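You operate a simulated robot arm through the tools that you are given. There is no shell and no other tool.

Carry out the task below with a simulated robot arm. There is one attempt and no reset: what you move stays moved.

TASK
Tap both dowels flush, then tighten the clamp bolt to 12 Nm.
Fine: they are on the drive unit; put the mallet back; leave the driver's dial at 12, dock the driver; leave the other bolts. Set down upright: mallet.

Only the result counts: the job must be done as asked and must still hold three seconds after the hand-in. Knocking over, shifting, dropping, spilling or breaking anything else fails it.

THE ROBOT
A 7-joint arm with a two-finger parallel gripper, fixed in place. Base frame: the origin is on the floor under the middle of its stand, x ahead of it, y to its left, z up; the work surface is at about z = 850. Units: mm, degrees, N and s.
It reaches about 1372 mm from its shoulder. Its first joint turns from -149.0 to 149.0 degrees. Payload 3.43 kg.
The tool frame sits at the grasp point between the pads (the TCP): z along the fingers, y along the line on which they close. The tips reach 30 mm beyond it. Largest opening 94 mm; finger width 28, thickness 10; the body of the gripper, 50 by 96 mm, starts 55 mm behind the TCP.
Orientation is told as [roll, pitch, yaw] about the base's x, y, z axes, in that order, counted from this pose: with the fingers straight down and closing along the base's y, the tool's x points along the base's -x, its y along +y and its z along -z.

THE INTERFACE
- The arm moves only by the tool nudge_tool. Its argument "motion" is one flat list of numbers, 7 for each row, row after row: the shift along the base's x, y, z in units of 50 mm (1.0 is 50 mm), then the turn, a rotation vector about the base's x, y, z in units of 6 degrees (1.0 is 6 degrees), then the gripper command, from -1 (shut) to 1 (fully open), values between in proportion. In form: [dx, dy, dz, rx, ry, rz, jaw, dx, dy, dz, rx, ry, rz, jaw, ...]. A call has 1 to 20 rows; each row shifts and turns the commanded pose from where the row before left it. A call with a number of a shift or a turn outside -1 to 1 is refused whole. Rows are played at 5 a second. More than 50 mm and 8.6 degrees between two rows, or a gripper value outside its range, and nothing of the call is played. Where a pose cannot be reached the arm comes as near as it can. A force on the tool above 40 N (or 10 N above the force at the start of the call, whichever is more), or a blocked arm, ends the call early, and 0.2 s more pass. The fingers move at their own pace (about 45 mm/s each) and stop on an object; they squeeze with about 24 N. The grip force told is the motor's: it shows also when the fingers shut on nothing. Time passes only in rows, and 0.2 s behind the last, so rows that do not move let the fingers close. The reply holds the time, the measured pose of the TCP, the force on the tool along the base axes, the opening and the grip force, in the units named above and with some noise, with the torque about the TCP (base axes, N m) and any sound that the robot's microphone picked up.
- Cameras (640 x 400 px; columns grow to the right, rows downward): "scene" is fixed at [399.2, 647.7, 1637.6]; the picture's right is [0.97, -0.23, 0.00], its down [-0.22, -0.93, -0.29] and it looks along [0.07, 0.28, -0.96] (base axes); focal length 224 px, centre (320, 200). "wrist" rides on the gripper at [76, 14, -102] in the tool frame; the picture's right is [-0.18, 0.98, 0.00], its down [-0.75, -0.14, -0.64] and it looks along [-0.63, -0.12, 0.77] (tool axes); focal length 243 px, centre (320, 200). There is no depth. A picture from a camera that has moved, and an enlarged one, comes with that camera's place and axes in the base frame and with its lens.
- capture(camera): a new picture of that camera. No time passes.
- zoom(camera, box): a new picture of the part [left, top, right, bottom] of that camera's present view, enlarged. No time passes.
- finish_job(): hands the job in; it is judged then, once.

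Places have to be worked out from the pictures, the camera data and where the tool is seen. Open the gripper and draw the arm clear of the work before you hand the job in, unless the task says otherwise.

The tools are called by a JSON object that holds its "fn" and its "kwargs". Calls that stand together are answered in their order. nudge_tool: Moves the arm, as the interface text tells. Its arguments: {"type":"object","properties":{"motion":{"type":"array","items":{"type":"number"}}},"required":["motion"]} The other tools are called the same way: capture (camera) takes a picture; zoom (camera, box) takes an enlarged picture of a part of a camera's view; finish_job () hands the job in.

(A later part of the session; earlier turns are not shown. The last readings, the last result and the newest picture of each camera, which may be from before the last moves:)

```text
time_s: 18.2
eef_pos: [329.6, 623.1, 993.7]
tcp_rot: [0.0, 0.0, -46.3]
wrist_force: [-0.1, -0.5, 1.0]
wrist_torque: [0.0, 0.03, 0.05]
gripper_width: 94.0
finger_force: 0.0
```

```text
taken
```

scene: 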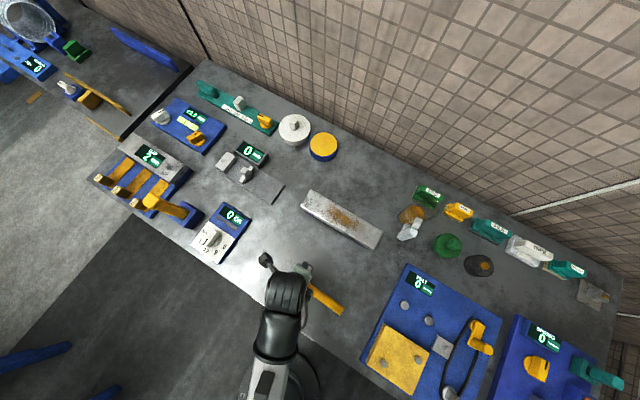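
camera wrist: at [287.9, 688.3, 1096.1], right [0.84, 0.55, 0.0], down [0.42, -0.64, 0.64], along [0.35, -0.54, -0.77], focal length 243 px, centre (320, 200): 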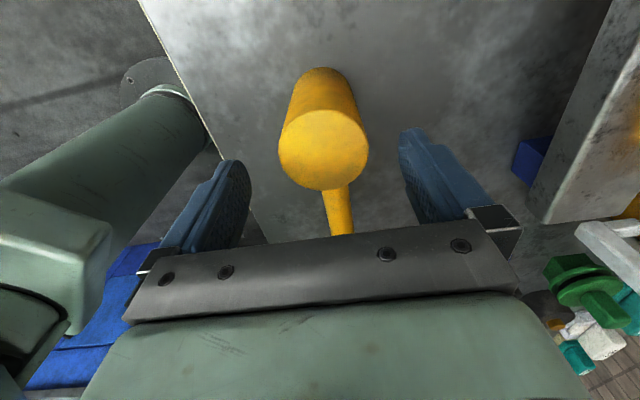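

The jaws straddle the head in this view. I'll go down to TCP z≈908 so the palm sits just above the head, then check.

{"fn": "nudge_tool", "kwargs": {"motion": [0, 0, -0.5, 0, 0, 0, 1, 0, 0, -0.5, 0, 0, 0, 1, 0, 0, -0.4, 0, 0, 0, 1, 0, 0, -0.3, 0, 0, 0, 1, 0, 0, 0, 0, 0, 0, 1]}}

{"fn": "capture", "kwargs": {"camera": "wrist"}}

```text
time_s: 19.4
eef_pos: [332.0, 623.1, 907.7]
tcp_rot: [0.0, 0.0, -46.2]
wrist_force: [0.1, -0.4, 0.7]
wrist_torque: [0.02, 0.0, -0.01]
gripper_width: 94.1
finger_force: 0.0
```

```text
taken
camera wrist: at [289.3, 688.7, 1010.9], right [0.84, 0.55, 0.0], down [0.42, -0.64, 0.64], along [0.35, -0.54, -0.77], focal length 243 px, centre (320, 200)
```

wrist: 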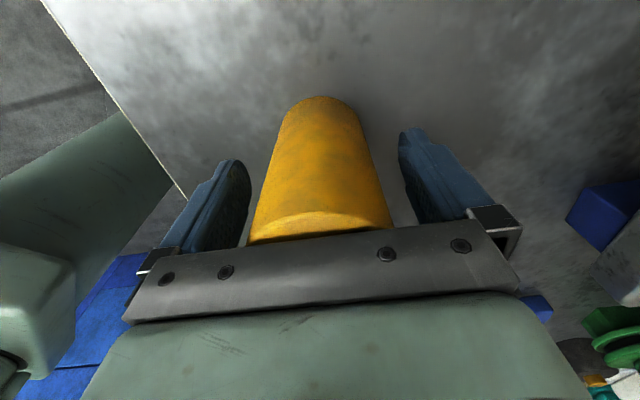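

The head sits centred between the fingers with the palm just above it. I'll close the grip.

{"fn": "nudge_tool", "kwargs": {"motion": [0, 0, 0, 0, 0, 0, -1, 0, 0, 0, 0, 0, 0, -1, 0, 0, 0, 0, 0, 0, -1, 0, 0, 0, 0, 0, 0, -1]}}

{"fn": "capture", "kwargs": {"camera": "wrist"}}

{"fn": "zoom", "kwargs": {"camera": "scene", "box": [250, 240, 370, 330]}}

```text
time_s: 20.4
eef_pos: [332.4, 624.1, 908.5]
tcp_rot: [0.1, 0.0, -46.3]
wrist_force: [2.0, 4.5, 3.4]
wrist_torque: [0.1, -0.11, 0.08]
gripper_width: 58.0
finger_force: 23.8
```

```text
taken
camera wrist: at [289.5, 689.1, 1011.2], right [0.84, 0.55, 0.0], down [0.42, -0.64, 0.64], along [0.35, -0.54, -0.77], focal length 243 px, centre (320, 200)
```

wrist: 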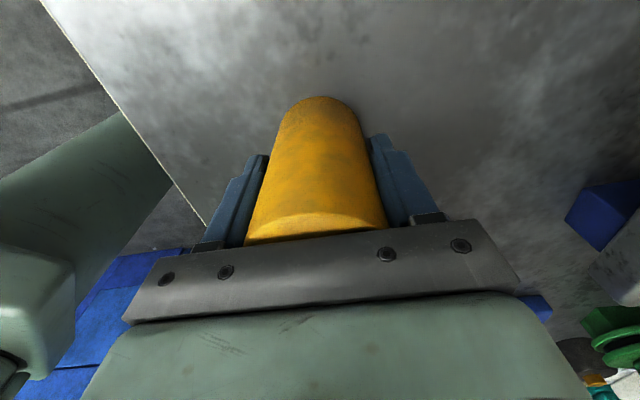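

```text
4.44 times, centred on (310, 285) of scene
camera zoom: at [399.2, 647.7, 1637.6], right [0.97, -0.23, 0.0], down [-0.22, -0.93, -0.29], along [0.07, 0.28, -0.96], focal length 997 px, centre (364, -178)
```

zoom: 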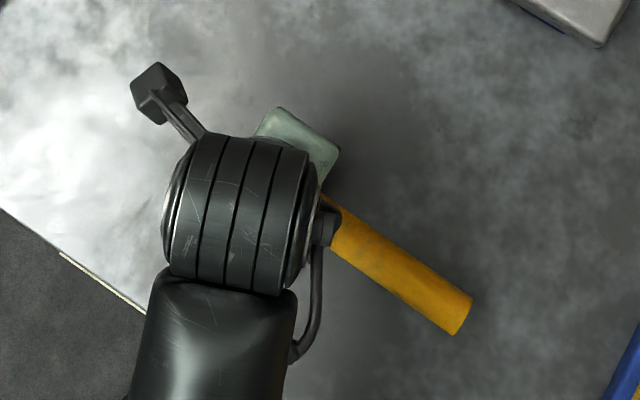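

The mallet is held at 58 mm width, with the TCP at (332.4, 624.1, 908.5), yaw −46.3. That pose is where I must put it back. I'll lift it slowly and check the hold.

{"fn": "nudge_tool", "kwargs": {"motion": [0, 0, 0.2, 0, 0, 0, -1, 0, 0, 0.4, 0, 0, 0, -1, 0, 0, 0.6, 0, 0, 0, -1, 0, 0, 0.6, 0, 0, 0, -1, 0, 0, 0.2, 0, 0, 0, -1]}}

{"fn": "capture", "kwargs": {"camera": "wrist"}}

{"fn": "capture", "kwargs": {"camera": "scene"}}

```text
time_s: 21.6
eef_pos: [332.1, 623.7, 1010.2]
tcp_rot: [-0.1, 0.1, -46.3]
wrist_force: [-0.4, 0.1, -3.1]
wrist_torque: [0.04, 0.02, 0.02]
gripper_width: 58.2
finger_force: 24.0
```

```text
taken
camera wrist: at [289.5, 688.3, 1112.0], right [0.84, 0.55, 0.0], down [0.42, -0.64, 0.64], along [0.35, -0.54, -0.77], focal length 243 px, centre (320, 200)
```

wrist: 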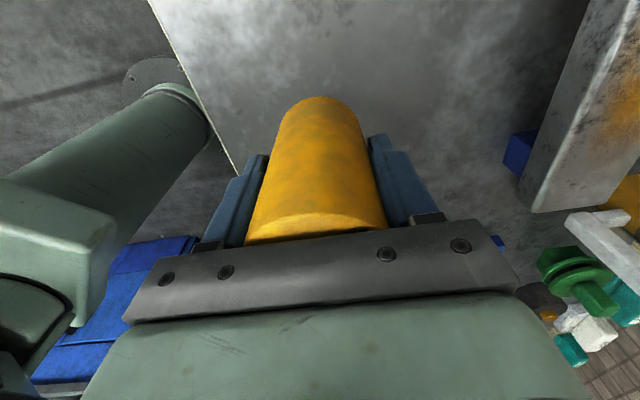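

```text
taken
```

scene: 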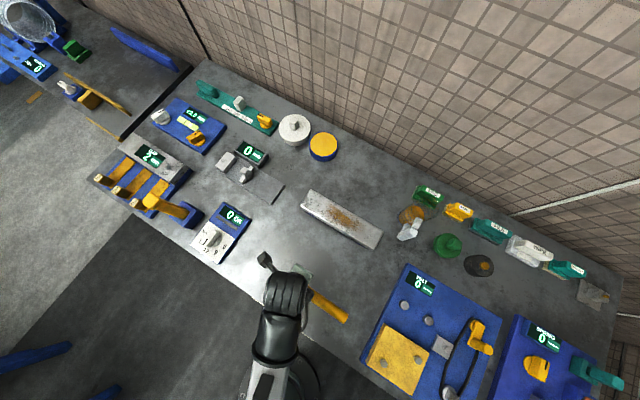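

The mallet weighs about 3 N and is held firmly. I'll carry it over the first dowel, near (623, 483), while turning 90° so its handle points outward over free space.

{"fn": "nudge_tool", "kwargs": {"motion": [0.364, -0.176, 0, 0, 0, 0.9375, -1, 0.364, -0.176, 0, 0, 0, 0.9375, -1, 0.364, -0.176, 0, 0, 0, 0.9375, -1, 0.364, -0.176, 0, 0, 0, 0.9375, -1, 0.364, -0.176, 0, 0, 0, 0.9375, -1, 0.364, -0.176, 0, 0, 0, 0.9375, -1, 0.364, -0.176, 0, 0, 0, 0.9375, -1, 0.364, -0.176, 0, 0, 0, 0.9375, -1, 0.364, -0.176, 0, 0, 0, 0.9375, -1, 0.364, -0.176, 0, 0, 0, 0.9375, -1, 0.364, -0.176, 0, 0, 0, 0.9375, -1, 0.364, -0.176, 0, 0, 0, 0.9375, -1, 0.364, -0.176, 0, 0, 0, 0.9375, -1, 0.364, -0.176, 0, 0, 0, 0.9375, -1, 0.364, -0.176, 0, 0, 0, 0.9375, -1, 0.364, -0.176, 0, 0, 0, 0.9375, -1, 0, 0, 0, 0, 0, 0, -1]}}

{"fn": "capture", "kwargs": {"camera": "wrist"}}

{"fn": "capture", "kwargs": {"camera": "scene"}}

```text
time_s: 25.2
eef_pos: [622.6, 483.5, 1007.6]
tcp_rot: [0.0, 0.0, 43.7]
wrist_force: [-0.1, 0.7, -3.6]
wrist_torque: [0.01, 0.0, -0.02]
gripper_width: 58.0
finger_force: 23.9
```

```text
taken
camera wrist: at [558.1, 440.1, 1111.1], right [-0.55, 0.84, 0.0], down [0.64, 0.42, 0.64], along [0.54, 0.35, -0.77], focal length 243 px, centre (320, 200)
```

wrist: 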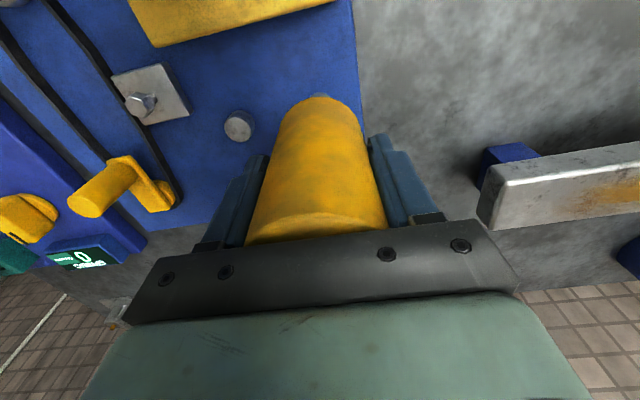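

```text
taken
```

scene: 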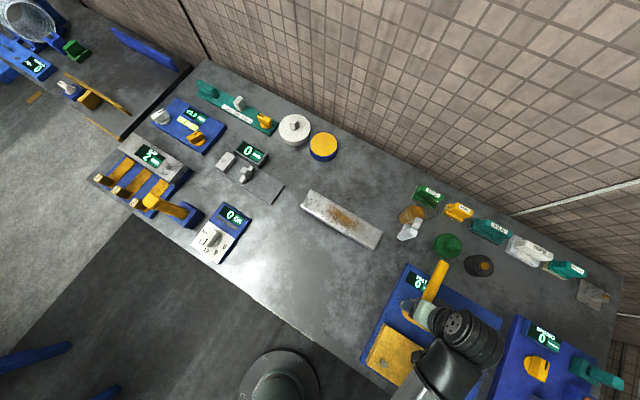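

The second dowel appears exactly where I predicted (239, 127), so my positions look good. I'll zoom in to check the first one under the head and the protrusion of both.

{"fn": "zoom", "kwargs": {"camera": "wrist", "box": [200, 70, 400, 170]}}

{"fn": "zoom", "kwargs": {"camera": "scene", "box": [370, 250, 490, 350]}}

```text
3.20 times, centred on (300, 120) of wrist
camera zoom: at [558.1, 440.1, 1111.1], right [-0.55, 0.84, 0.0], down [0.64, 0.42, 0.64], along [0.54, 0.35, -0.77], focal length 776 px, centre (384, 456)
```

zoom: 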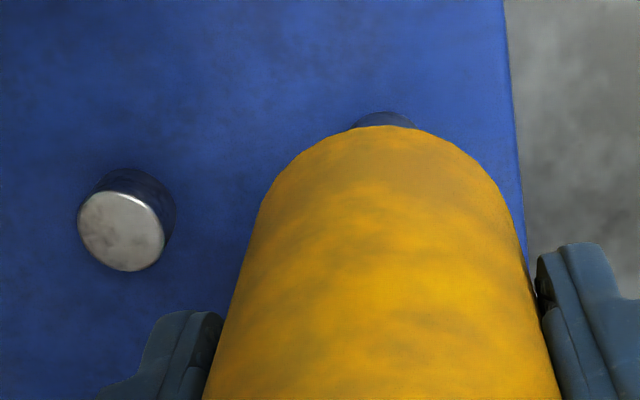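

```text
4.00 times, centred on (430, 300) of scene
camera zoom: at [399.2, 647.7, 1637.6], right [0.97, -0.23, 0.0], down [-0.22, -0.93, -0.29], along [0.07, 0.28, -0.96], focal length 897 px, centre (-120, -200)
```

zoom: 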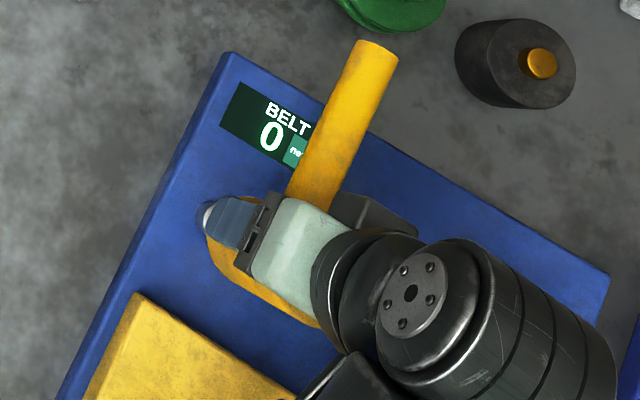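

The first dowel lies under the middle of the head. I'll lower the mallet to just above it and then make a first, moderate tap.

{"fn": "nudge_tool", "kwargs": {"motion": [0, 0, -0.45, 0, 0, 0, -1, 0, 0, -0.45, 0, 0, 0, -1, 0, 0, -0.4, 0, 0, 0, -1, 0, 0, -0.4, 0, 0, 0, -1]}}

{"fn": "capture", "kwargs": {"camera": "wrist"}}

```text
time_s: 26.2
eef_pos: [621.7, 480.4, 939.9]
tcp_rot: [0.0, -0.3, 43.7]
wrist_force: [-8.3, -5.4, 24.1]
wrist_torque: [-0.29, 0.38, -0.01]
gripper_width: 58.1
finger_force: 24.1
stopped in row 4: the force on the tool passed its limit at 51 N (the readings are from after the stop); the commanded pose is now the measured one
```

```text
taken
camera wrist: at [557.1, 438.3, 1042.0], right [-0.55, 0.84, 0.0], down [0.64, 0.42, 0.65], along [0.54, 0.35, -0.76], focal length 243 px, centre (320, 200)
```

wrist: 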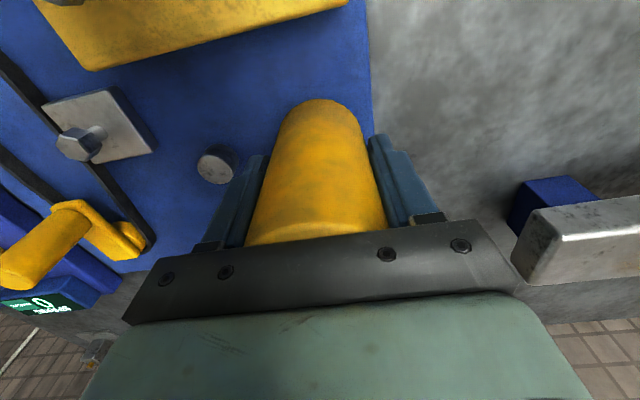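

The head met the dowel at TCP z≈940 with a 51 N spike. I'll raise it 30 mm, strike faster, and compare the contact height.

{"fn": "nudge_tool", "kwargs": {"motion": [0.02, 0.05, 0.7, 0, 0.05, 0, -1, 0, 0, 0, 0, 0, 0, -1, 0, 0, -0.5, 0, 0, 0, -1, 0, 0, -0.8, 0, 0, 0, -1]}}

{"fn": "capture", "kwargs": {"camera": "wrist"}}

```text
time_s: 27.2
eef_pos: [625.8, 484.0, 933.7]
tcp_rot: [0.1, -0.8, 43.7]
wrist_force: [-11.8, -10.0, 40.0]
wrist_torque: [-0.59, 0.61, 0.0]
gripper_width: 58.0
finger_force: 23.5
stopped in row 4: the force on the tool passed its limit at 207 N (the readings are from after the stop); the commanded pose is now the measured one
```

```text
taken
camera wrist: at [559.1, 441.2, 1035.2], right [-0.55, 0.84, 0.0], down [0.64, 0.41, 0.65], along [0.54, 0.36, -0.76], focal length 243 px, centre (320, 200)
```

wrist: 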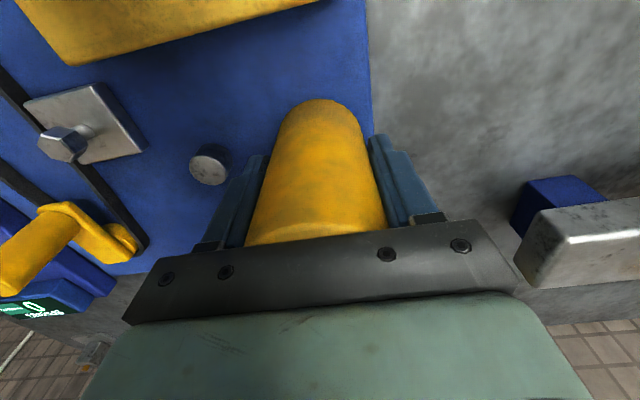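

The head went 6 mm lower this time with a 207 N peak, and the mallet hasn't slipped in the grip. I'll lift and shift outward a little to look at the dowel.

{"fn": "nudge_tool", "kwargs": {"motion": [0, 0, 0.6, 0, 0.1, 0, -1, 0, 0, 0.8, 0, 0, 0, -1, 0.5, 0.48, 0.2, 0, 0, 0, -1, 0.5, 0.48, 0, 0, 0, 0, -1, 0, 0, 0, 0, 0, 0, -1]}}

{"fn": "capture", "kwargs": {"camera": "wrist"}}

{"fn": "zoom", "kwargs": {"camera": "scene", "box": [370, 250, 490, 350]}}

```text
time_s: 28.4
eef_pos: [677.4, 534.0, 1008.7]
tcp_rot: [0.6, -0.4, 43.7]
wrist_force: [-0.2, 0.5, -3.6]
wrist_torque: [-0.03, 0.02, 0.0]
gripper_width: 57.8
finger_force: 23.7
```

```text
taken
camera wrist: at [613.0, 490.6, 1111.8], right [-0.55, 0.84, 0.01], down [0.64, 0.41, 0.64], along [0.54, 0.36, -0.76], focal length 243 px, centre (320, 200)
```

wrist: 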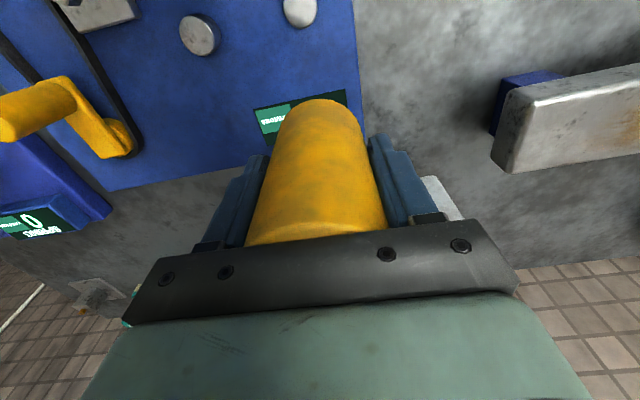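

```text
4.00 times, centred on (430, 300) of scene
camera zoom: at [399.2, 647.7, 1637.6], right [0.97, -0.23, 0.0], down [-0.22, -0.93, -0.29], along [0.07, 0.28, -0.96], focal length 897 px, centre (-120, -200)
```

zoom: 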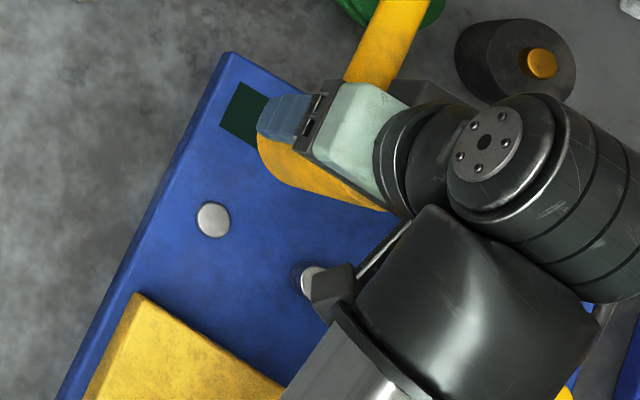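

Dowel A now shows far less of its side than dowel B. I'll zoom in on both to judge whether it is flush.

{"fn": "zoom", "kwargs": {"camera": "wrist", "box": [160, 0, 340, 110]}}

{"fn": "zoom", "kwargs": {"camera": "scene", "box": [395, 290, 435, 320]}}

```text
3.56 times, centred on (250, 55) of wrist
camera zoom: at [613.0, 490.6, 1111.8], right [-0.55, 0.84, 0.01], down [0.64, 0.41, 0.64], along [0.54, 0.36, -0.76], focal length 863 px, centre (569, 716)
```

zoom: 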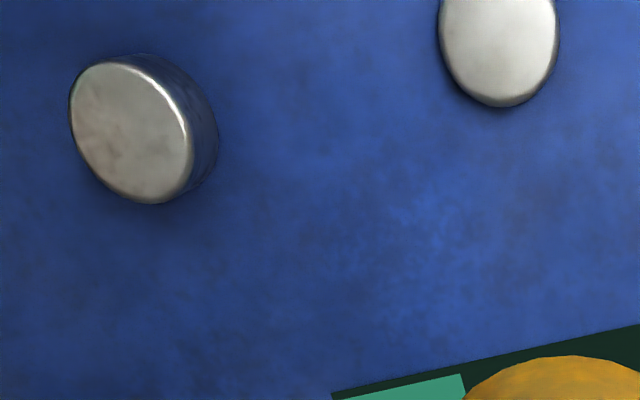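

```text
13.33 times, centred on (415, 305) of scene
camera zoom: at [399.2, 647.7, 1637.6], right [0.97, -0.23, 0.0], down [-0.22, -0.93, -0.29], along [0.07, 0.28, -0.96], focal length 2991 px, centre (-947, -1200)
```

zoom: 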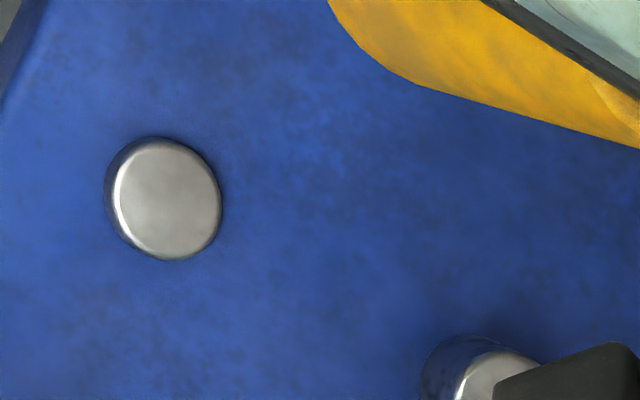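

Dowel A still stands a few mm proud, roughly a third of dowel B's height. I'll return over it at (627, 483), square the tool up, and strike again.

{"fn": "nudge_tool", "kwargs": {"motion": [-0.5, -0.5, 0, -0.06, -0.01, 0, -1, -0.5, -0.5, 0, -0.06, -0.01, 0, -1, 0, 0, -0.4, 0, 0, 0, -1, 0, 0, -0.4, 0, 0, 0, -1, 0, 0, -0.4, 0, 0, 0, -1, 0, 0, -0.8, 0, 0, 0, -1]}}

{"fn": "capture", "kwargs": {"camera": "wrist"}}

```text
time_s: 29.8
eef_pos: [626.7, 483.7, 928.0]
tcp_rot: [0.1, -0.1, 43.7]
wrist_force: [-6.4, -5.6, 25.9]
wrist_torque: [-0.22, 0.53, 0.06]
gripper_width: 58.2
finger_force: 24.3
stopped in row 6: the force on the tool passed its limit at 98 N (the readings are from after the stop); the commanded pose is now the measured one
```

```text
taken
camera wrist: at [562.2, 441.8, 1031.3], right [-0.55, 0.84, 0.0], down [0.64, 0.42, 0.64], along [0.54, 0.35, -0.76], focal length 243 px, centre (320, 200)
```

wrist: 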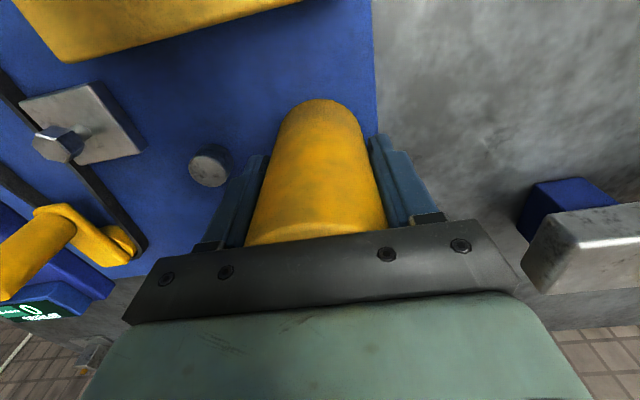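

The head now stops at TCP z≈928. I'll strike once more and see whether it goes any lower.

{"fn": "nudge_tool", "kwargs": {"motion": [0, 0, 0.6, 0, 0, 0, -1, 0, 0, 0, 0, 0, 0, -1, 0, 0, -0.4, 0, 0, 0, -1, 0, 0, -0.8, 0, 0, 0, -1]}}

{"fn": "nudge_tool", "kwargs": {"motion": [0, 0, 0.6, 0, 0, 0, -1, 0, 0, 0.8, 0, 0, 0, -1, 0.5, 0.48, 0.2, 0, 0, 0, -1, 0.5, 0.48, 0, 0, 0, 0, -1, 0, 0, 0, 0, 0, 0, -1]}}

{"fn": "zoom", "kwargs": {"camera": "wrist", "box": [160, 0, 340, 110]}}

{"fn": "zoom", "kwargs": {"camera": "scene", "box": [395, 290, 435, 320]}}

```text
time_s: 30.7
eef_pos: [629.3, 485.1, 929.4]
tcp_rot: [0.0, -0.4, 43.7]
wrist_force: [-4.0, -3.9, 24.2]
wrist_torque: [-0.6, 0.88, 0.0]
gripper_width: 57.9
finger_force: 23.9
stopped in row 4: the force on the tool passed its limit at 100 N (the readings are from after the stop); the commanded pose is now the measured one
```

```text
time_s: 31.9
eef_pos: [680.3, 532.9, 1007.2]
tcp_rot: [0.0, -0.4, 43.7]
wrist_force: [-0.5, 0.0, -3.8]
wrist_torque: [0.0, 0.03, 0.0]
gripper_width: 58.1
finger_force: 24.3
```

```text
3.56 times, centred on (250, 55) of wrist
camera zoom: at [614.8, 491.0, 1109.4], right [-0.55, 0.84, 0.0], down [0.64, 0.41, 0.65], along [0.54, 0.35, -0.76], focal length 863 px, centre (569, 716)
```

zoom: 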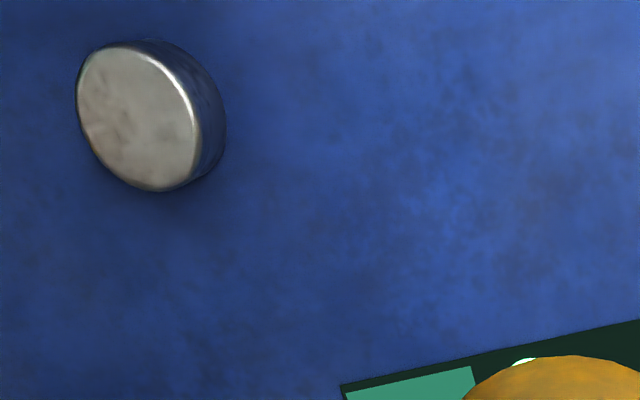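

```text
13.33 times, centred on (415, 305) of scene
camera zoom: at [399.2, 647.7, 1637.6], right [0.97, -0.23, 0.0], down [-0.22, -0.93, -0.29], along [0.07, 0.28, -0.96], focal length 2991 px, centre (-947, -1200)
```

zoom: 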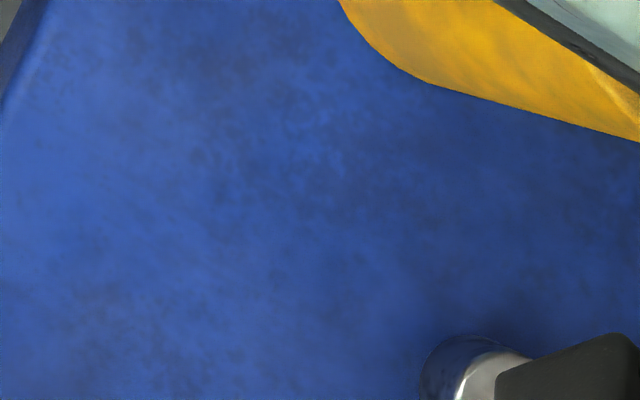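

Dowel A is flush: it no longer stands out of the plate, and the head now stops on the plate at TCP z≈929. I'll go to dowel B at about (682, 425.5) and strike it the same way.

{"fn": "nudge_tool", "kwargs": {"motion": [0.012, -0.716, 0, -0.02, 0.02, 0, -1, 0.012, -0.716, 0, -0.02, 0.02, 0, -1, 0.012, -0.716, 0, 0, 0, 0, -1, 0, 0, 0, 0, 0, 0, -1]}}

{"fn": "zoom", "kwargs": {"camera": "wrist", "box": [120, 0, 420, 240]}}

{"fn": "zoom", "kwargs": {"camera": "scene", "box": [370, 250, 530, 390]}}

```text
time_s: 32.9
eef_pos: [681.1, 426.4, 1006.3]
tcp_rot: [0.0, -0.2, 43.8]
wrist_force: [0.3, -0.7, -3.9]
wrist_torque: [-0.05, 0.01, -0.03]
gripper_width: 57.8
finger_force: 24.0
```

```text
1.67 times, centred on (270, 120) of wrist
camera zoom: at [616.9, 383.8, 1109.1], right [-0.55, 0.84, 0.0], down [0.64, 0.42, 0.64], along [0.54, 0.35, -0.77], focal length 404 px, centre (403, 333)
```

zoom: 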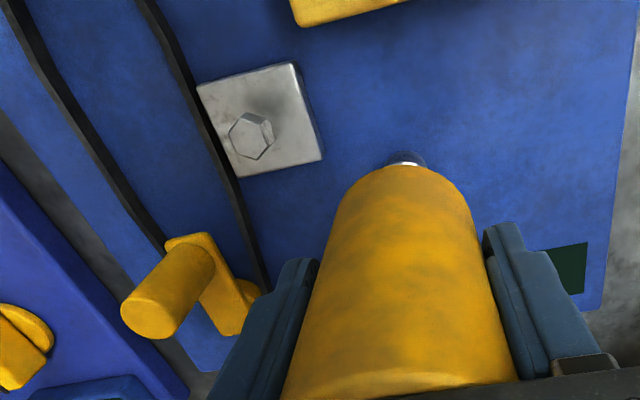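

```text
2.86 times, centred on (450, 320) of scene
camera zoom: at [399.2, 647.7, 1637.6], right [0.97, -0.23, 0.0], down [-0.22, -0.93, -0.29], along [0.07, 0.28, -0.96], focal length 641 px, centre (-51, -143)
```

zoom: 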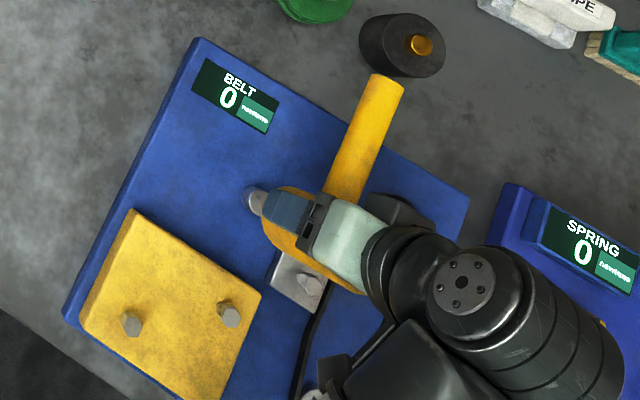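

Dowel B peeks out just at the near edge, so it's under the head. I'll strike.

{"fn": "nudge_tool", "kwargs": {"motion": [0, 0, -0.4, 0, 0, 0, -1, 0, 0, -0.4, 0, 0, 0, -1, 0, 0, -0.8, 0, 0, 0, -1]}}

{"fn": "nudge_tool", "kwargs": {"motion": [0, 0, 0.6, 0, 0, 0, -1, 0, 0, 0, 0, 0, 0, -1, 0, 0, -0.4, 0, 0, 0, -1, 0, 0, -0.8, 0, 0, 0, -1]}}

{"fn": "capture", "kwargs": {"camera": "wrist"}}

```text
time_s: 33.8
eef_pos: [681.1, 426.3, 939.4]
tcp_rot: [-0.1, -0.6, 43.7]
wrist_force: [-11.1, -6.3, 30.9]
wrist_torque: [-0.34, 0.61, 0.02]
gripper_width: 58.3
finger_force: 23.6
stopped in row 3: the force on the tool passed its limit at 132 N (the readings are from after the stop); the commanded pose is now the measured one
```

```text
time_s: 34.7
eef_pos: [683.3, 426.2, 933.3]
tcp_rot: [-0.3, -1.1, 43.6]
wrist_force: [-12.5, -7.8, 37.7]
wrist_torque: [-0.38, 0.8, 0.04]
gripper_width: 58.0
finger_force: 24.1
stopped in row 4: the force on the tool passed its limit at 173 N (the readings are from after the stop); the commanded pose is now the measured one
```

```text
taken
camera wrist: at [616.6, 383.0, 1034.5], right [-0.55, 0.84, 0.0], down [0.63, 0.41, 0.66], along [0.55, 0.36, -0.75], focal length 243 px, centre (320, 200)
```

wrist: 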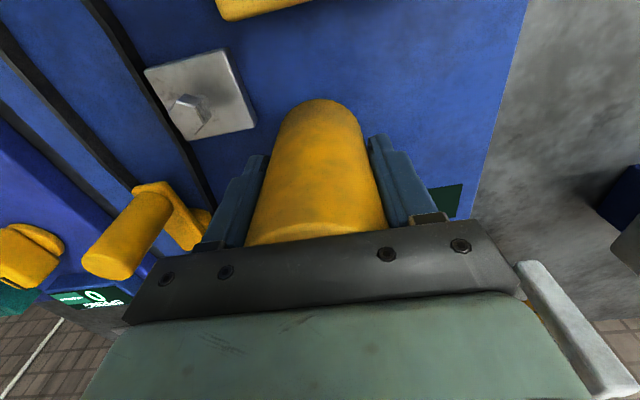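

It went from 939 to 933, the same progress as dowel A. I'll square the tool and strike twice more.

{"fn": "nudge_tool", "kwargs": {"motion": [-0.02, 0, 0.6, -0.09, 0.167, 0, -1, 0, 0, 0, 0, 0, 0, -1, 0, 0, -0.4, 0, 0, 0, -1, 0, 0, -0.8, 0, 0, 0, -1]}}

{"fn": "nudge_tool", "kwargs": {"motion": [0, 0, 0.6, 0, 0.05, 0, -1, 0, 0, 0, 0, 0, 0, -1, 0, 0, -0.4, 0, 0, 0, -1, 0, 0, -0.8, 0, 0, 0, -1]}}

{"fn": "nudge_tool", "kwargs": {"motion": [0, 0, 0.6, 0, 0.05, 0, -1, 0, 0, 0.8, 0, 0, 0, -1, 0.5, 0.48, 0.2, 0, 0, 0, -1, 0.5, 0.48, 0, 0, 0, 0, -1, 0, 0, 0, 0, 0, 0, -1]}}

{"fn": "zoom", "kwargs": {"camera": "wrist", "box": [160, 0, 440, 180]}}

{"fn": "zoom", "kwargs": {"camera": "scene", "box": [370, 260, 490, 350]}}

```text
time_s: 35.7
eef_pos: [683.8, 428.3, 929.2]
tcp_rot: [0.0, -0.4, 43.7]
wrist_force: [-5.2, -3.3, 20.8]
wrist_torque: [-0.46, 0.82, -0.01]
gripper_width: 58.1
finger_force: 23.4
stopped in row 4: the force on the tool passed its limit at 95 N (the readings are from after the stop); the commanded pose is now the measured one
```

```text
time_s: 36.6
eef_pos: [684.9, 429.0, 928.2]
tcp_rot: [0.1, -0.2, 43.7]
wrist_force: [-6.6, -2.0, 26.1]
wrist_torque: [-0.77, 0.67, -0.06]
gripper_width: 58.2
finger_force: 24.7
stopped in row 4: the force on the tool passed its limit at 101 N (the readings are from after the stop); the commanded pose is now the measured one
```

```text
time_s: 37.8
eef_pos: [735.3, 478.8, 1006.3]
tcp_rot: [0.3, -0.2, 43.6]
wrist_force: [0.3, -0.4, -3.8]
wrist_torque: [0.0, 0.05, -0.01]
gripper_width: 57.9
finger_force: 24.0
```

```text
2.22 times, centred on (300, 90) of wrist
camera zoom: at [669.1, 435.6, 1108.0], right [-0.54, 0.84, 0.0], down [0.64, 0.41, 0.64], along [0.54, 0.35, -0.77], focal length 539 px, centre (364, 444)
```

zoom: 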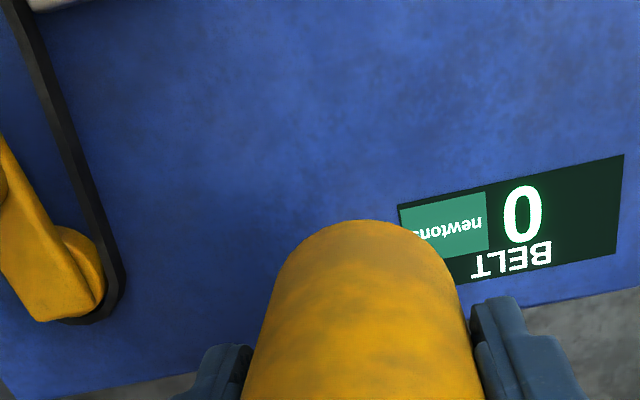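

```text
4.44 times, centred on (430, 305) of scene
camera zoom: at [399.2, 647.7, 1637.6], right [0.97, -0.23, 0.0], down [-0.22, -0.93, -0.29], along [0.07, 0.28, -0.96], focal length 997 px, centre (-169, -267)
```

zoom: 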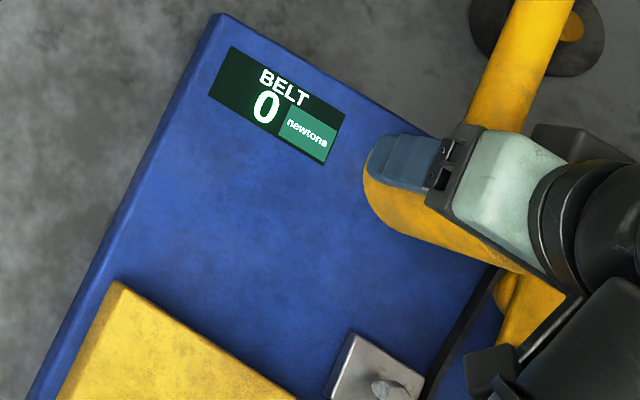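

Both dowels are flush now; only plain blue plate shows where they stood. I'll carry the mallet back to its original spot, turning it back to yaw −46.3°.

{"fn": "nudge_tool", "kwargs": {"motion": [-0.5036, 0.1816, 0, -0.06, -0.01, -0.9375, -1, -0.5036, 0.1816, 0, 0, 0, -0.9375, -1, -0.5036, 0.1816, 0, 0, 0, -0.9375, -1, -0.5036, 0.1816, 0, 0, 0, -0.9375, -1, -0.5036, 0.1816, 0, 0, 0, -0.9375, -1, -0.5036, 0.1816, 0, 0, 0, -0.9375, -1, -0.5036, 0.1816, 0, 0, 0, -0.9375, -1, -0.5036, 0.1816, 0, 0, 0, -0.9375, -1, -0.5036, 0.1816, 0, 0, 0, -0.9375, -1, -0.5036, 0.1816, 0, 0, 0, -0.9375, -1, -0.5036, 0.1816, 0, 0, 0, -0.9375, -1, -0.5036, 0.1816, 0, 0, 0, -0.9375, -1, -0.5036, 0.1816, 0, 0, 0, -0.9375, -1, -0.5036, 0.1816, 0, 0, 0, -0.9375, -1, -0.5036, 0.1816, 0, 0, 0, -0.9375, -1, -0.5036, 0.1816, 0, 0, 0, -0.9, -1, 0, 0, 0, 0, 0, 0, -1, 0, 0, 0, 0, 0, 0, -1]}}

{"fn": "capture", "kwargs": {"camera": "wrist"}}

{"fn": "capture", "kwargs": {"camera": "scene"}}

```text
time_s: 41.6
eef_pos: [331.7, 624.0, 1007.8]
tcp_rot: [-0.1, 0.0, -46.1]
wrist_force: [-0.6, -0.1, -4.1]
wrist_torque: [0.03, 0.04, 0.0]
gripper_width: 57.7
finger_force: 24.2
```

```text
taken
camera wrist: at [289.5, 689.2, 1110.4], right [0.84, 0.55, 0.0], down [0.42, -0.64, 0.64], along [0.35, -0.54, -0.77], focal length 243 px, centre (320, 200)
```

wrist: 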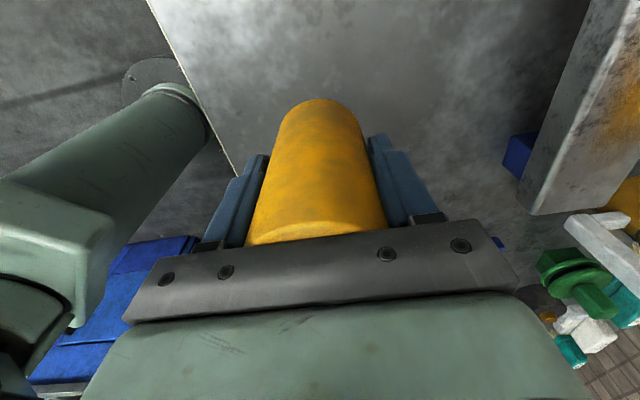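

```text
taken
```

scene: 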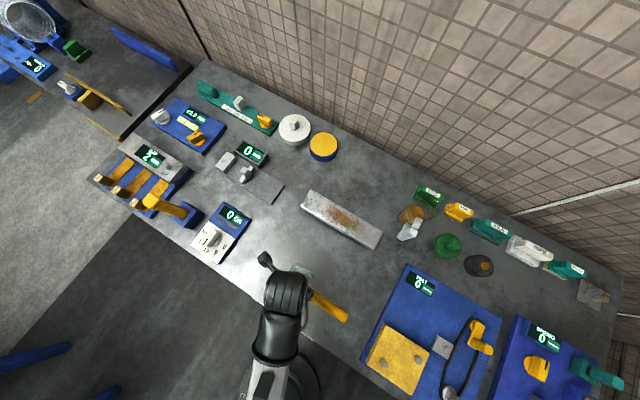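

The mallet is back over its original place and orientation. I'll lower it to just above the surface and then creep down.

{"fn": "nudge_tool", "kwargs": {"motion": [0.01, 0, -0.6, 0, 0, 0, -1, 0, 0, -0.6, 0, 0, 0, -1, 0, 0, -0.5, 0, 0, 0, -1, 0, 0, -0.15, 0, 0, 0, -1, 0, 0, -0.05, 0, 0, 0, -1, 0, 0, 0, 0, 0, 0, -1]}}

{"fn": "nudge_tool", "kwargs": {"motion": [0, 0, -0.03, 0, 0, 0, -1, 0, 0, -0.02, 0, 0, 0, -1, 0, 0, -0.02, 0, 0, 0, -1]}}

```text
time_s: 43.0
eef_pos: [333.3, 623.2, 911.9]
tcp_rot: [-0.1, 0.1, -46.1]
wrist_force: [-0.4, 0.1, -2.5]
wrist_torque: [0.06, 0.07, 0.02]
gripper_width: 57.8
finger_force: 24.5
```

```text
time_s: 43.8
eef_pos: [332.7, 623.9, 909.2]
tcp_rot: [0.0, 0.0, -46.1]
wrist_force: [0.1, 0.5, -3.7]
wrist_torque: [0.0, 0.03, 0.02]
gripper_width: 57.9
finger_force: 24.2
```

At z≈909 it is not yet touching, with force still about −3.7 N. I'll creep lower in 1 mm steps.

{"fn": "nudge_tool", "kwargs": {"motion": [0, 0, -0.02, 0, 0, 0, -1, 0, 0, -0.02, 0, 0, 0, -1, 0, 0, 0, 0, 0, 0, -1]}}

{"fn": "nudge_tool", "kwargs": {"motion": [0, 0, -0.02, 0, 0, 0, -1, 0, 0, 0, 0, 0, 0, -1]}}

```text
time_s: 44.6
eef_pos: [333.2, 624.8, 905.8]
tcp_rot: [-0.1, 0.0, -46.0]
wrist_force: [0.3, -0.3, -3.5]
wrist_torque: [0.02, 0.02, 0.01]
gripper_width: 57.8
finger_force: 24.3
```

```text
time_s: 45.2
eef_pos: [332.5, 623.8, 905.8]
tcp_rot: [-0.1, 0.0, -46.2]
wrist_force: [0.4, 0.1, -2.6]
wrist_torque: [0.03, 0.05, -0.02]
gripper_width: 57.9
finger_force: 23.9
```

Contact isn't reached yet, though the last reading is −2.6 N. The mallet evidently slid up a few mm in the grip during tapping, so I'll continue in small steps.

{"fn": "nudge_tool", "kwargs": {"motion": [0, 0, -0.02, 0, 0, 0, -1, 0, 0, 0, 0, 0, 0, -1]}}

{"fn": "nudge_tool", "kwargs": {"motion": [0, 0, -0.02, 0, 0, 0, -1, 0, 0, 0, 0, 0, 0, -1]}}

{"fn": "zoom", "kwargs": {"camera": "wrist", "box": [220, 60, 420, 200]}}

```text
time_s: 45.8
eef_pos: [331.7, 625.1, 905.3]
tcp_rot: [0.0, 0.0, -46.1]
wrist_force: [1.1, -0.4, 7.1]
wrist_torque: [-0.1, -0.27, 0.03]
gripper_width: 57.9
finger_force: 23.9
```

```text
time_s: 46.4
eef_pos: [332.6, 625.5, 904.7]
tcp_rot: [0.1, 0.1, -46.1]
wrist_force: [5.4, 2.2, 31.7]
wrist_torque: [-0.44, -0.22, 0.06]
gripper_width: 58.0
finger_force: 23.9
```

```text
2.86 times, centred on (320, 130) of wrist
camera zoom: at [290.0, 689.0, 1007.8], right [0.84, 0.55, 0.0], down [0.42, -0.64, 0.64], along [0.35, -0.54, -0.77], focal length 693 px, centre (320, 400)
```

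zoom: 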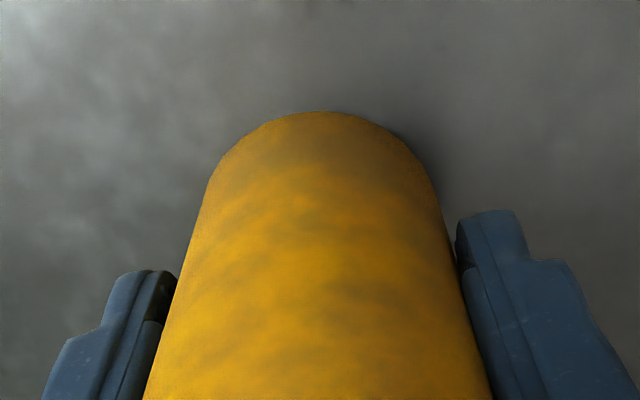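

The head is down on the bench, pressing about 32 N. I'll ease off 1 mm, open the jaws and rise clear.

{"fn": "nudge_tool", "kwargs": {"motion": [0, 0, 0.025, 0, 0, 0, -1, 0, 0, 0, 0, 0, 0, -1, 0, 0, 0, 0, 0, 0, 1, 0, 0, 0, 0, 0, 0, 1, 0, 0, 0, 0, 0, 0, 1, 0, 0, 0, 0, 0, 0, 1]}}

{"fn": "nudge_tool", "kwargs": {"motion": [0, 0, 0.2, 0, 0, 0, 1, 0, 0, 0.5, 0, 0, 0, 1, 0, 0, 0.8, 0, 0, 0, 1, 0, 0, 0.8, 0, 0, 0, 1, 0, 0, 0.7, 0, 0, 0, 1]}}

{"fn": "capture", "kwargs": {"camera": "wrist"}}

{"fn": "capture", "kwargs": {"camera": "scene"}}

```text
time_s: 47.8
eef_pos: [331.7, 623.3, 904.8]
tcp_rot: [-0.1, -0.1, -46.1]
wrist_force: [3.8, 2.5, 14.7]
wrist_torque: [-0.07, 0.18, 0.01]
gripper_width: 94.0
finger_force: 0.2
```

```text
time_s: 49.0
eef_pos: [334.0, 623.8, 1053.9]
tcp_rot: [-0.1, 0.1, -46.1]
wrist_force: [0.1, -0.1, 0.1]
wrist_torque: [0.0, -0.03, -0.03]
gripper_width: 94.1
finger_force: 0.0
```

```text
taken
camera wrist: at [291.1, 689.0, 1156.3], right [0.84, 0.55, 0.0], down [0.42, -0.64, 0.64], along [0.35, -0.54, -0.77], focal length 243 px, centre (320, 200)
```

wrist: 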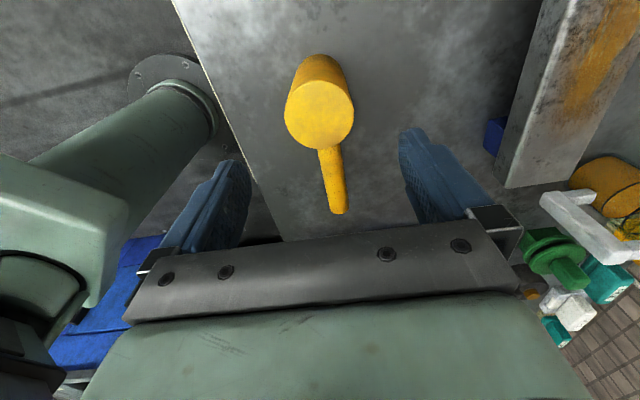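

```text
taken
```

scene: 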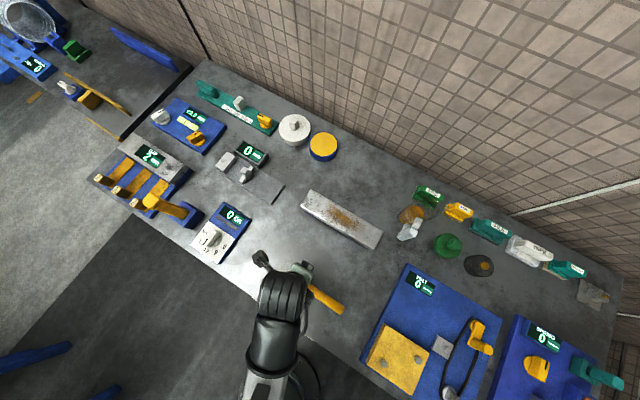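

The mallet stands upright at its original place. Now I'll go toward the driver, with the wrist camera looking past the fingers at it.

{"fn": "nudge_tool", "kwargs": {"motion": [-0.246, 0.185, 0.059, 0, 0, 0.93, 1, -0.246, 0.185, 0.059, 0, 0, 0.93, 1, -0.246, 0.185, 0.059, 0, 0, 0.93, 1, -0.246, 0.185, 0.059, 0, 0, 0.93, 1, -0.246, 0.185, 0.059, 0, 0, 0.93, 1, -0.246, 0.185, 0.059, 0, 0, 0.93, 1, -0.246, 0.185, 0.059, 0, 0, 0.93, 1, -0.246, 0.185, 0.059, 0, 0, 0.93, 1, -0.246, 0.185, 0.059, 0, 0, 0.93, 1, -0.246, 0.185, 0.059, 0, 0, 0.93, 1, -0.246, 0.185, 0.059, 0, 0, 0.93, 1, -0.246, 0.185, 0.059, 0, 0, 0.93, 1, -0.246, 0.185, 0.059, 0, 0, 0.93, 1, -0.246, 0.185, 0.059, 0, 0, 0.93, 1, -0.246, 0.185, 0.059, 0, 0, 0.93, 1, -0.246, 0.185, 0.059, 0, 0, 0.93, 1, -0.246, 0.185, 0.059, 0, 0, 0.93, 1, -0.246, 0.185, 0.059, 0, 0, 0.93, 1, -0.246, 0.185, 0.059, 0, 0, 0.93, 1]}}

{"fn": "capture", "kwargs": {"camera": "wrist"}}

{"fn": "capture", "kwargs": {"camera": "scene"}}

```text
time_s: 53.0
eef_pos: [98.1, 800.0, 1109.2]
tcp_rot: [0.0, 0.0, 60.1]
wrist_force: [0.6, -0.3, -0.5]
wrist_torque: [0.01, -0.03, -0.02]
gripper_width: 94.0
finger_force: 0.1
```

```text
taken
camera wrist: at [47.8, 741.5, 1212.4], right [-0.76, 0.65, 0.0], down [0.5, 0.58, 0.64], along [0.42, 0.49, -0.77], focal length 243 px, centre (320, 200)
```

wrist: 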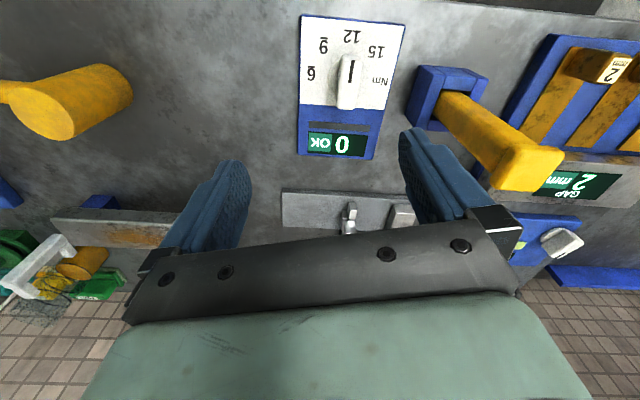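

```text
taken
```

scene: 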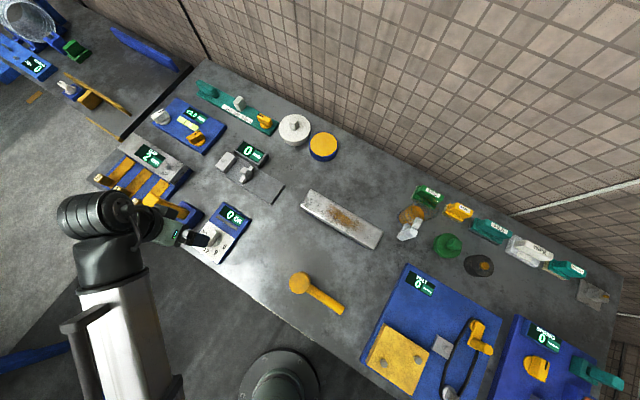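

{"fn": "zoom", "kwargs": {"camera": "wrist", "box": [395, 40, 595, 210]}}

{"fn": "zoom", "kwargs": {"camera": "scene", "box": [135, 180, 215, 240]}}

{"fn": "zoom", "kwargs": {"camera": "scene", "box": [270, 255, 360, 325]}}

```text
2.35 times, centred on (495, 125) of wrist
camera zoom: at [47.8, 741.5, 1212.4], right [-0.76, 0.65, 0.0], down [0.5, 0.58, 0.64], along [0.42, 0.49, -0.77], focal length 571 px, centre (-92, 376)
```

zoom: 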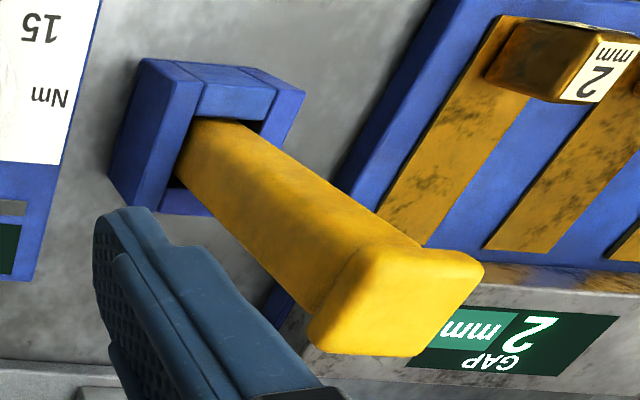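

```text
6.67 times, centred on (175, 210) of scene
camera zoom: at [399.2, 647.7, 1637.6], right [0.97, -0.23, 0.0], down [-0.22, -0.93, -0.29], along [0.07, 0.28, -0.96], focal length 1495 px, centre (1287, 133)
```

zoom: 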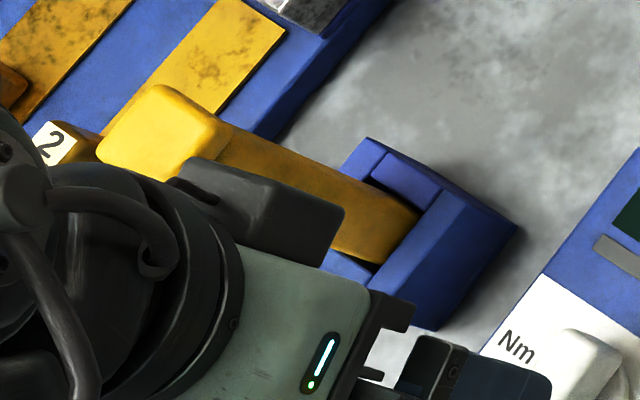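

```text
5.71 times, centred on (315, 290) of scene
camera zoom: at [399.2, 647.7, 1637.6], right [0.97, -0.23, 0.0], down [-0.22, -0.93, -0.29], along [0.07, 0.28, -0.96], focal length 1282 px, centre (349, -314)
```

zoom: 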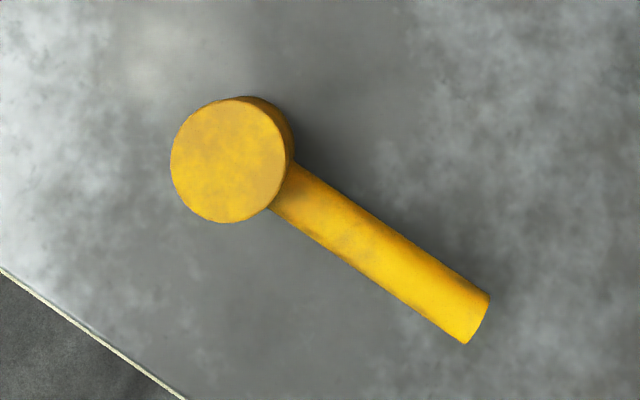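

The mallet is back in its exact original pose. The driver is an upright column with a slightly wider cap: axis about (−8, 924), top z≈1048, sides along the bench axes. I'll go over it, turned to yaw 133.7° so the jaws close square on it.

{"fn": "nudge_tool", "kwargs": {"motion": [-0.163, 0.191, 0.02, 0, 0, 0.943, 1, -0.163, 0.191, 0.02, 0, 0, 0.943, 1, -0.163, 0.191, 0.02, 0, 0, 0.943, 1, -0.163, 0.191, 0.02, 0, 0, 0.943, 1, -0.163, 0.191, 0.02, 0, 0, 0.943, 1, -0.163, 0.191, 0.02, 0, 0, 0.943, 1, -0.163, 0.191, 0.02, 0, 0, 0.943, 1, -0.163, 0.191, 0.02, 0, 0, 0.943, 1, -0.163, 0.191, 0.02, 0, 0, 0.943, 1, -0.163, 0.191, 0.02, 0, 0, 0.943, 1, -0.163, 0.191, 0.02, 0, 0, 0.943, 1, -0.163, 0.191, 0.02, 0, 0, 0.943, 1, -0.163, 0.191, 0.02, 0, 0, 0.943, 1, 0, 0, 0, 0, 0, 0, 1]}}

{"fn": "capture", "kwargs": {"camera": "wrist"}}

{"fn": "capture", "kwargs": {"camera": "scene"}}

```text
time_s: 56.0
eef_pos: [-7.2, 924.6, 1122.7]
tcp_rot: [-0.2, 0.0, 133.7]
wrist_force: [-0.6, 0.4, 0.6]
wrist_torque: [-0.01, 0.0, -0.03]
gripper_width: 94.1
finger_force: 0.0
```

```text
taken
camera wrist: at [34.5, 859.4, 1226.0], right [-0.84, -0.54, 0.0], down [-0.42, 0.64, 0.64], along [-0.35, 0.54, -0.77], focal length 243 px, centre (320, 200)
```

wrist: 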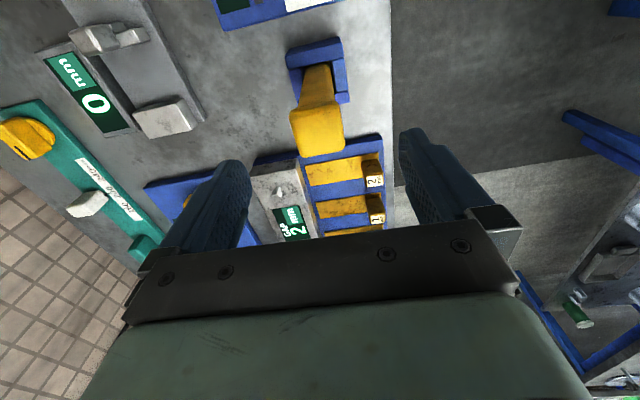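

```text
taken
```

scene: 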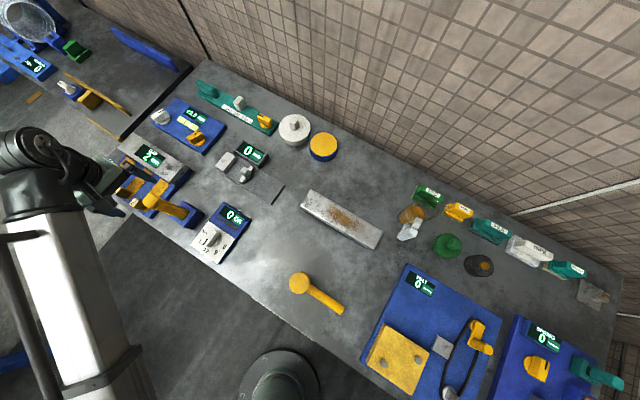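

{"fn": "zoom", "kwargs": {"camera": "wrist", "box": [250, 20, 400, 180]}}

{"fn": "zoom", "kwargs": {"camera": "scene", "box": [135, 165, 215, 235]}}

```text
2.50 times, centred on (325, 100) of wrist
camera zoom: at [34.5, 859.4, 1226.0], right [-0.84, -0.54, 0.0], down [-0.42, 0.64, 0.64], along [-0.35, 0.54, -0.77], focal length 606 px, centre (308, 450)
```

zoom: 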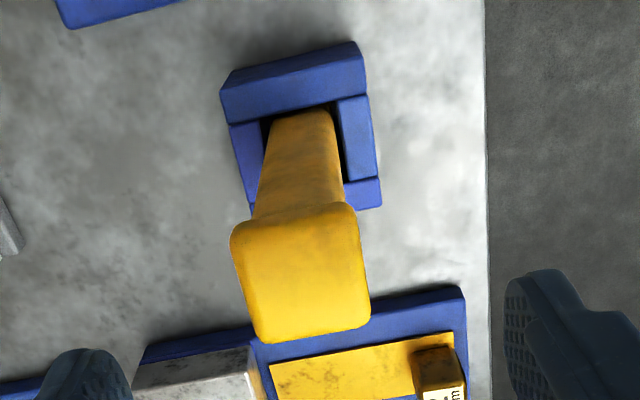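

```text
5.71 times, centred on (175, 200) of scene
camera zoom: at [399.2, 647.7, 1637.6], right [0.97, -0.23, 0.0], down [-0.22, -0.93, -0.29], along [0.07, 0.28, -0.96], focal length 1282 px, centre (1149, 200)
```

zoom: 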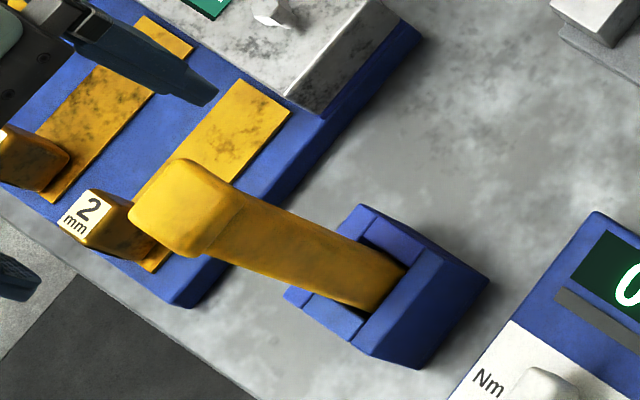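

The cap's edges are aligned with the jaws, and its centre is near (−5.5, 923.5). I'll go straight down around it to TCP z≈1010, keeping the palm above the cap.

{"fn": "nudge_tool", "kwargs": {"motion": [0.034, -0.02, -0.7, 0, 0, 0, 1, 0, 0, -0.7, 0, 0, 0, 1, 0, 0, -0.5, 0, 0, 0, 1, 0, 0, -0.35, 0, 0, 0, 1, 0, 0, 0, 0, 0, 0, 1]}}

{"fn": "capture", "kwargs": {"camera": "wrist"}}

{"fn": "zoom", "kwargs": {"camera": "scene", "box": [115, 155, 215, 235]}}

```text
time_s: 57.2
eef_pos: [-6.7, 922.2, 1009.9]
tcp_rot: [-0.1, 0.1, 133.4]
wrist_force: [0.5, 0.7, -0.6]
wrist_torque: [0.02, -0.01, 0.01]
gripper_width: 93.9
finger_force: 0.1
```

```text
taken
camera wrist: at [36.1, 857.5, 1113.4], right [-0.84, -0.54, 0.0], down [-0.42, 0.64, 0.64], along [-0.35, 0.54, -0.77], focal length 243 px, centre (320, 200)
```

wrist: 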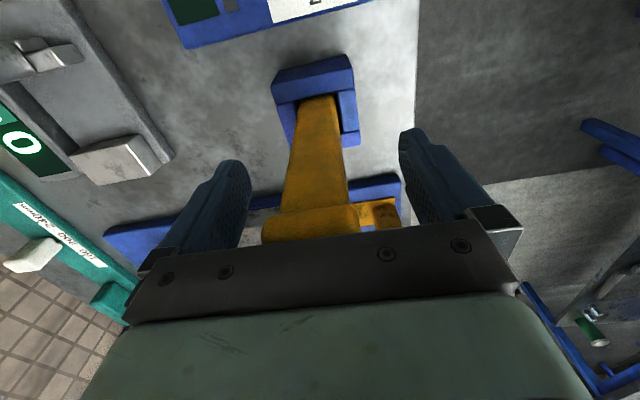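

```text
5.00 times, centred on (165, 195) of scene
camera zoom: at [399.2, 647.7, 1637.6], right [0.97, -0.23, 0.0], down [-0.22, -0.93, -0.29], along [0.07, 0.28, -0.96], focal length 1122 px, centre (1095, 225)
```

zoom: 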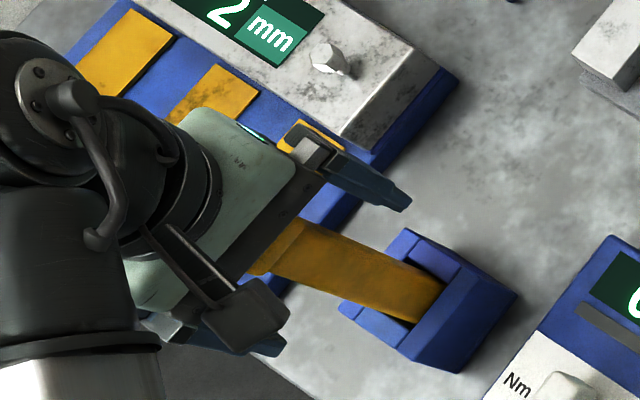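

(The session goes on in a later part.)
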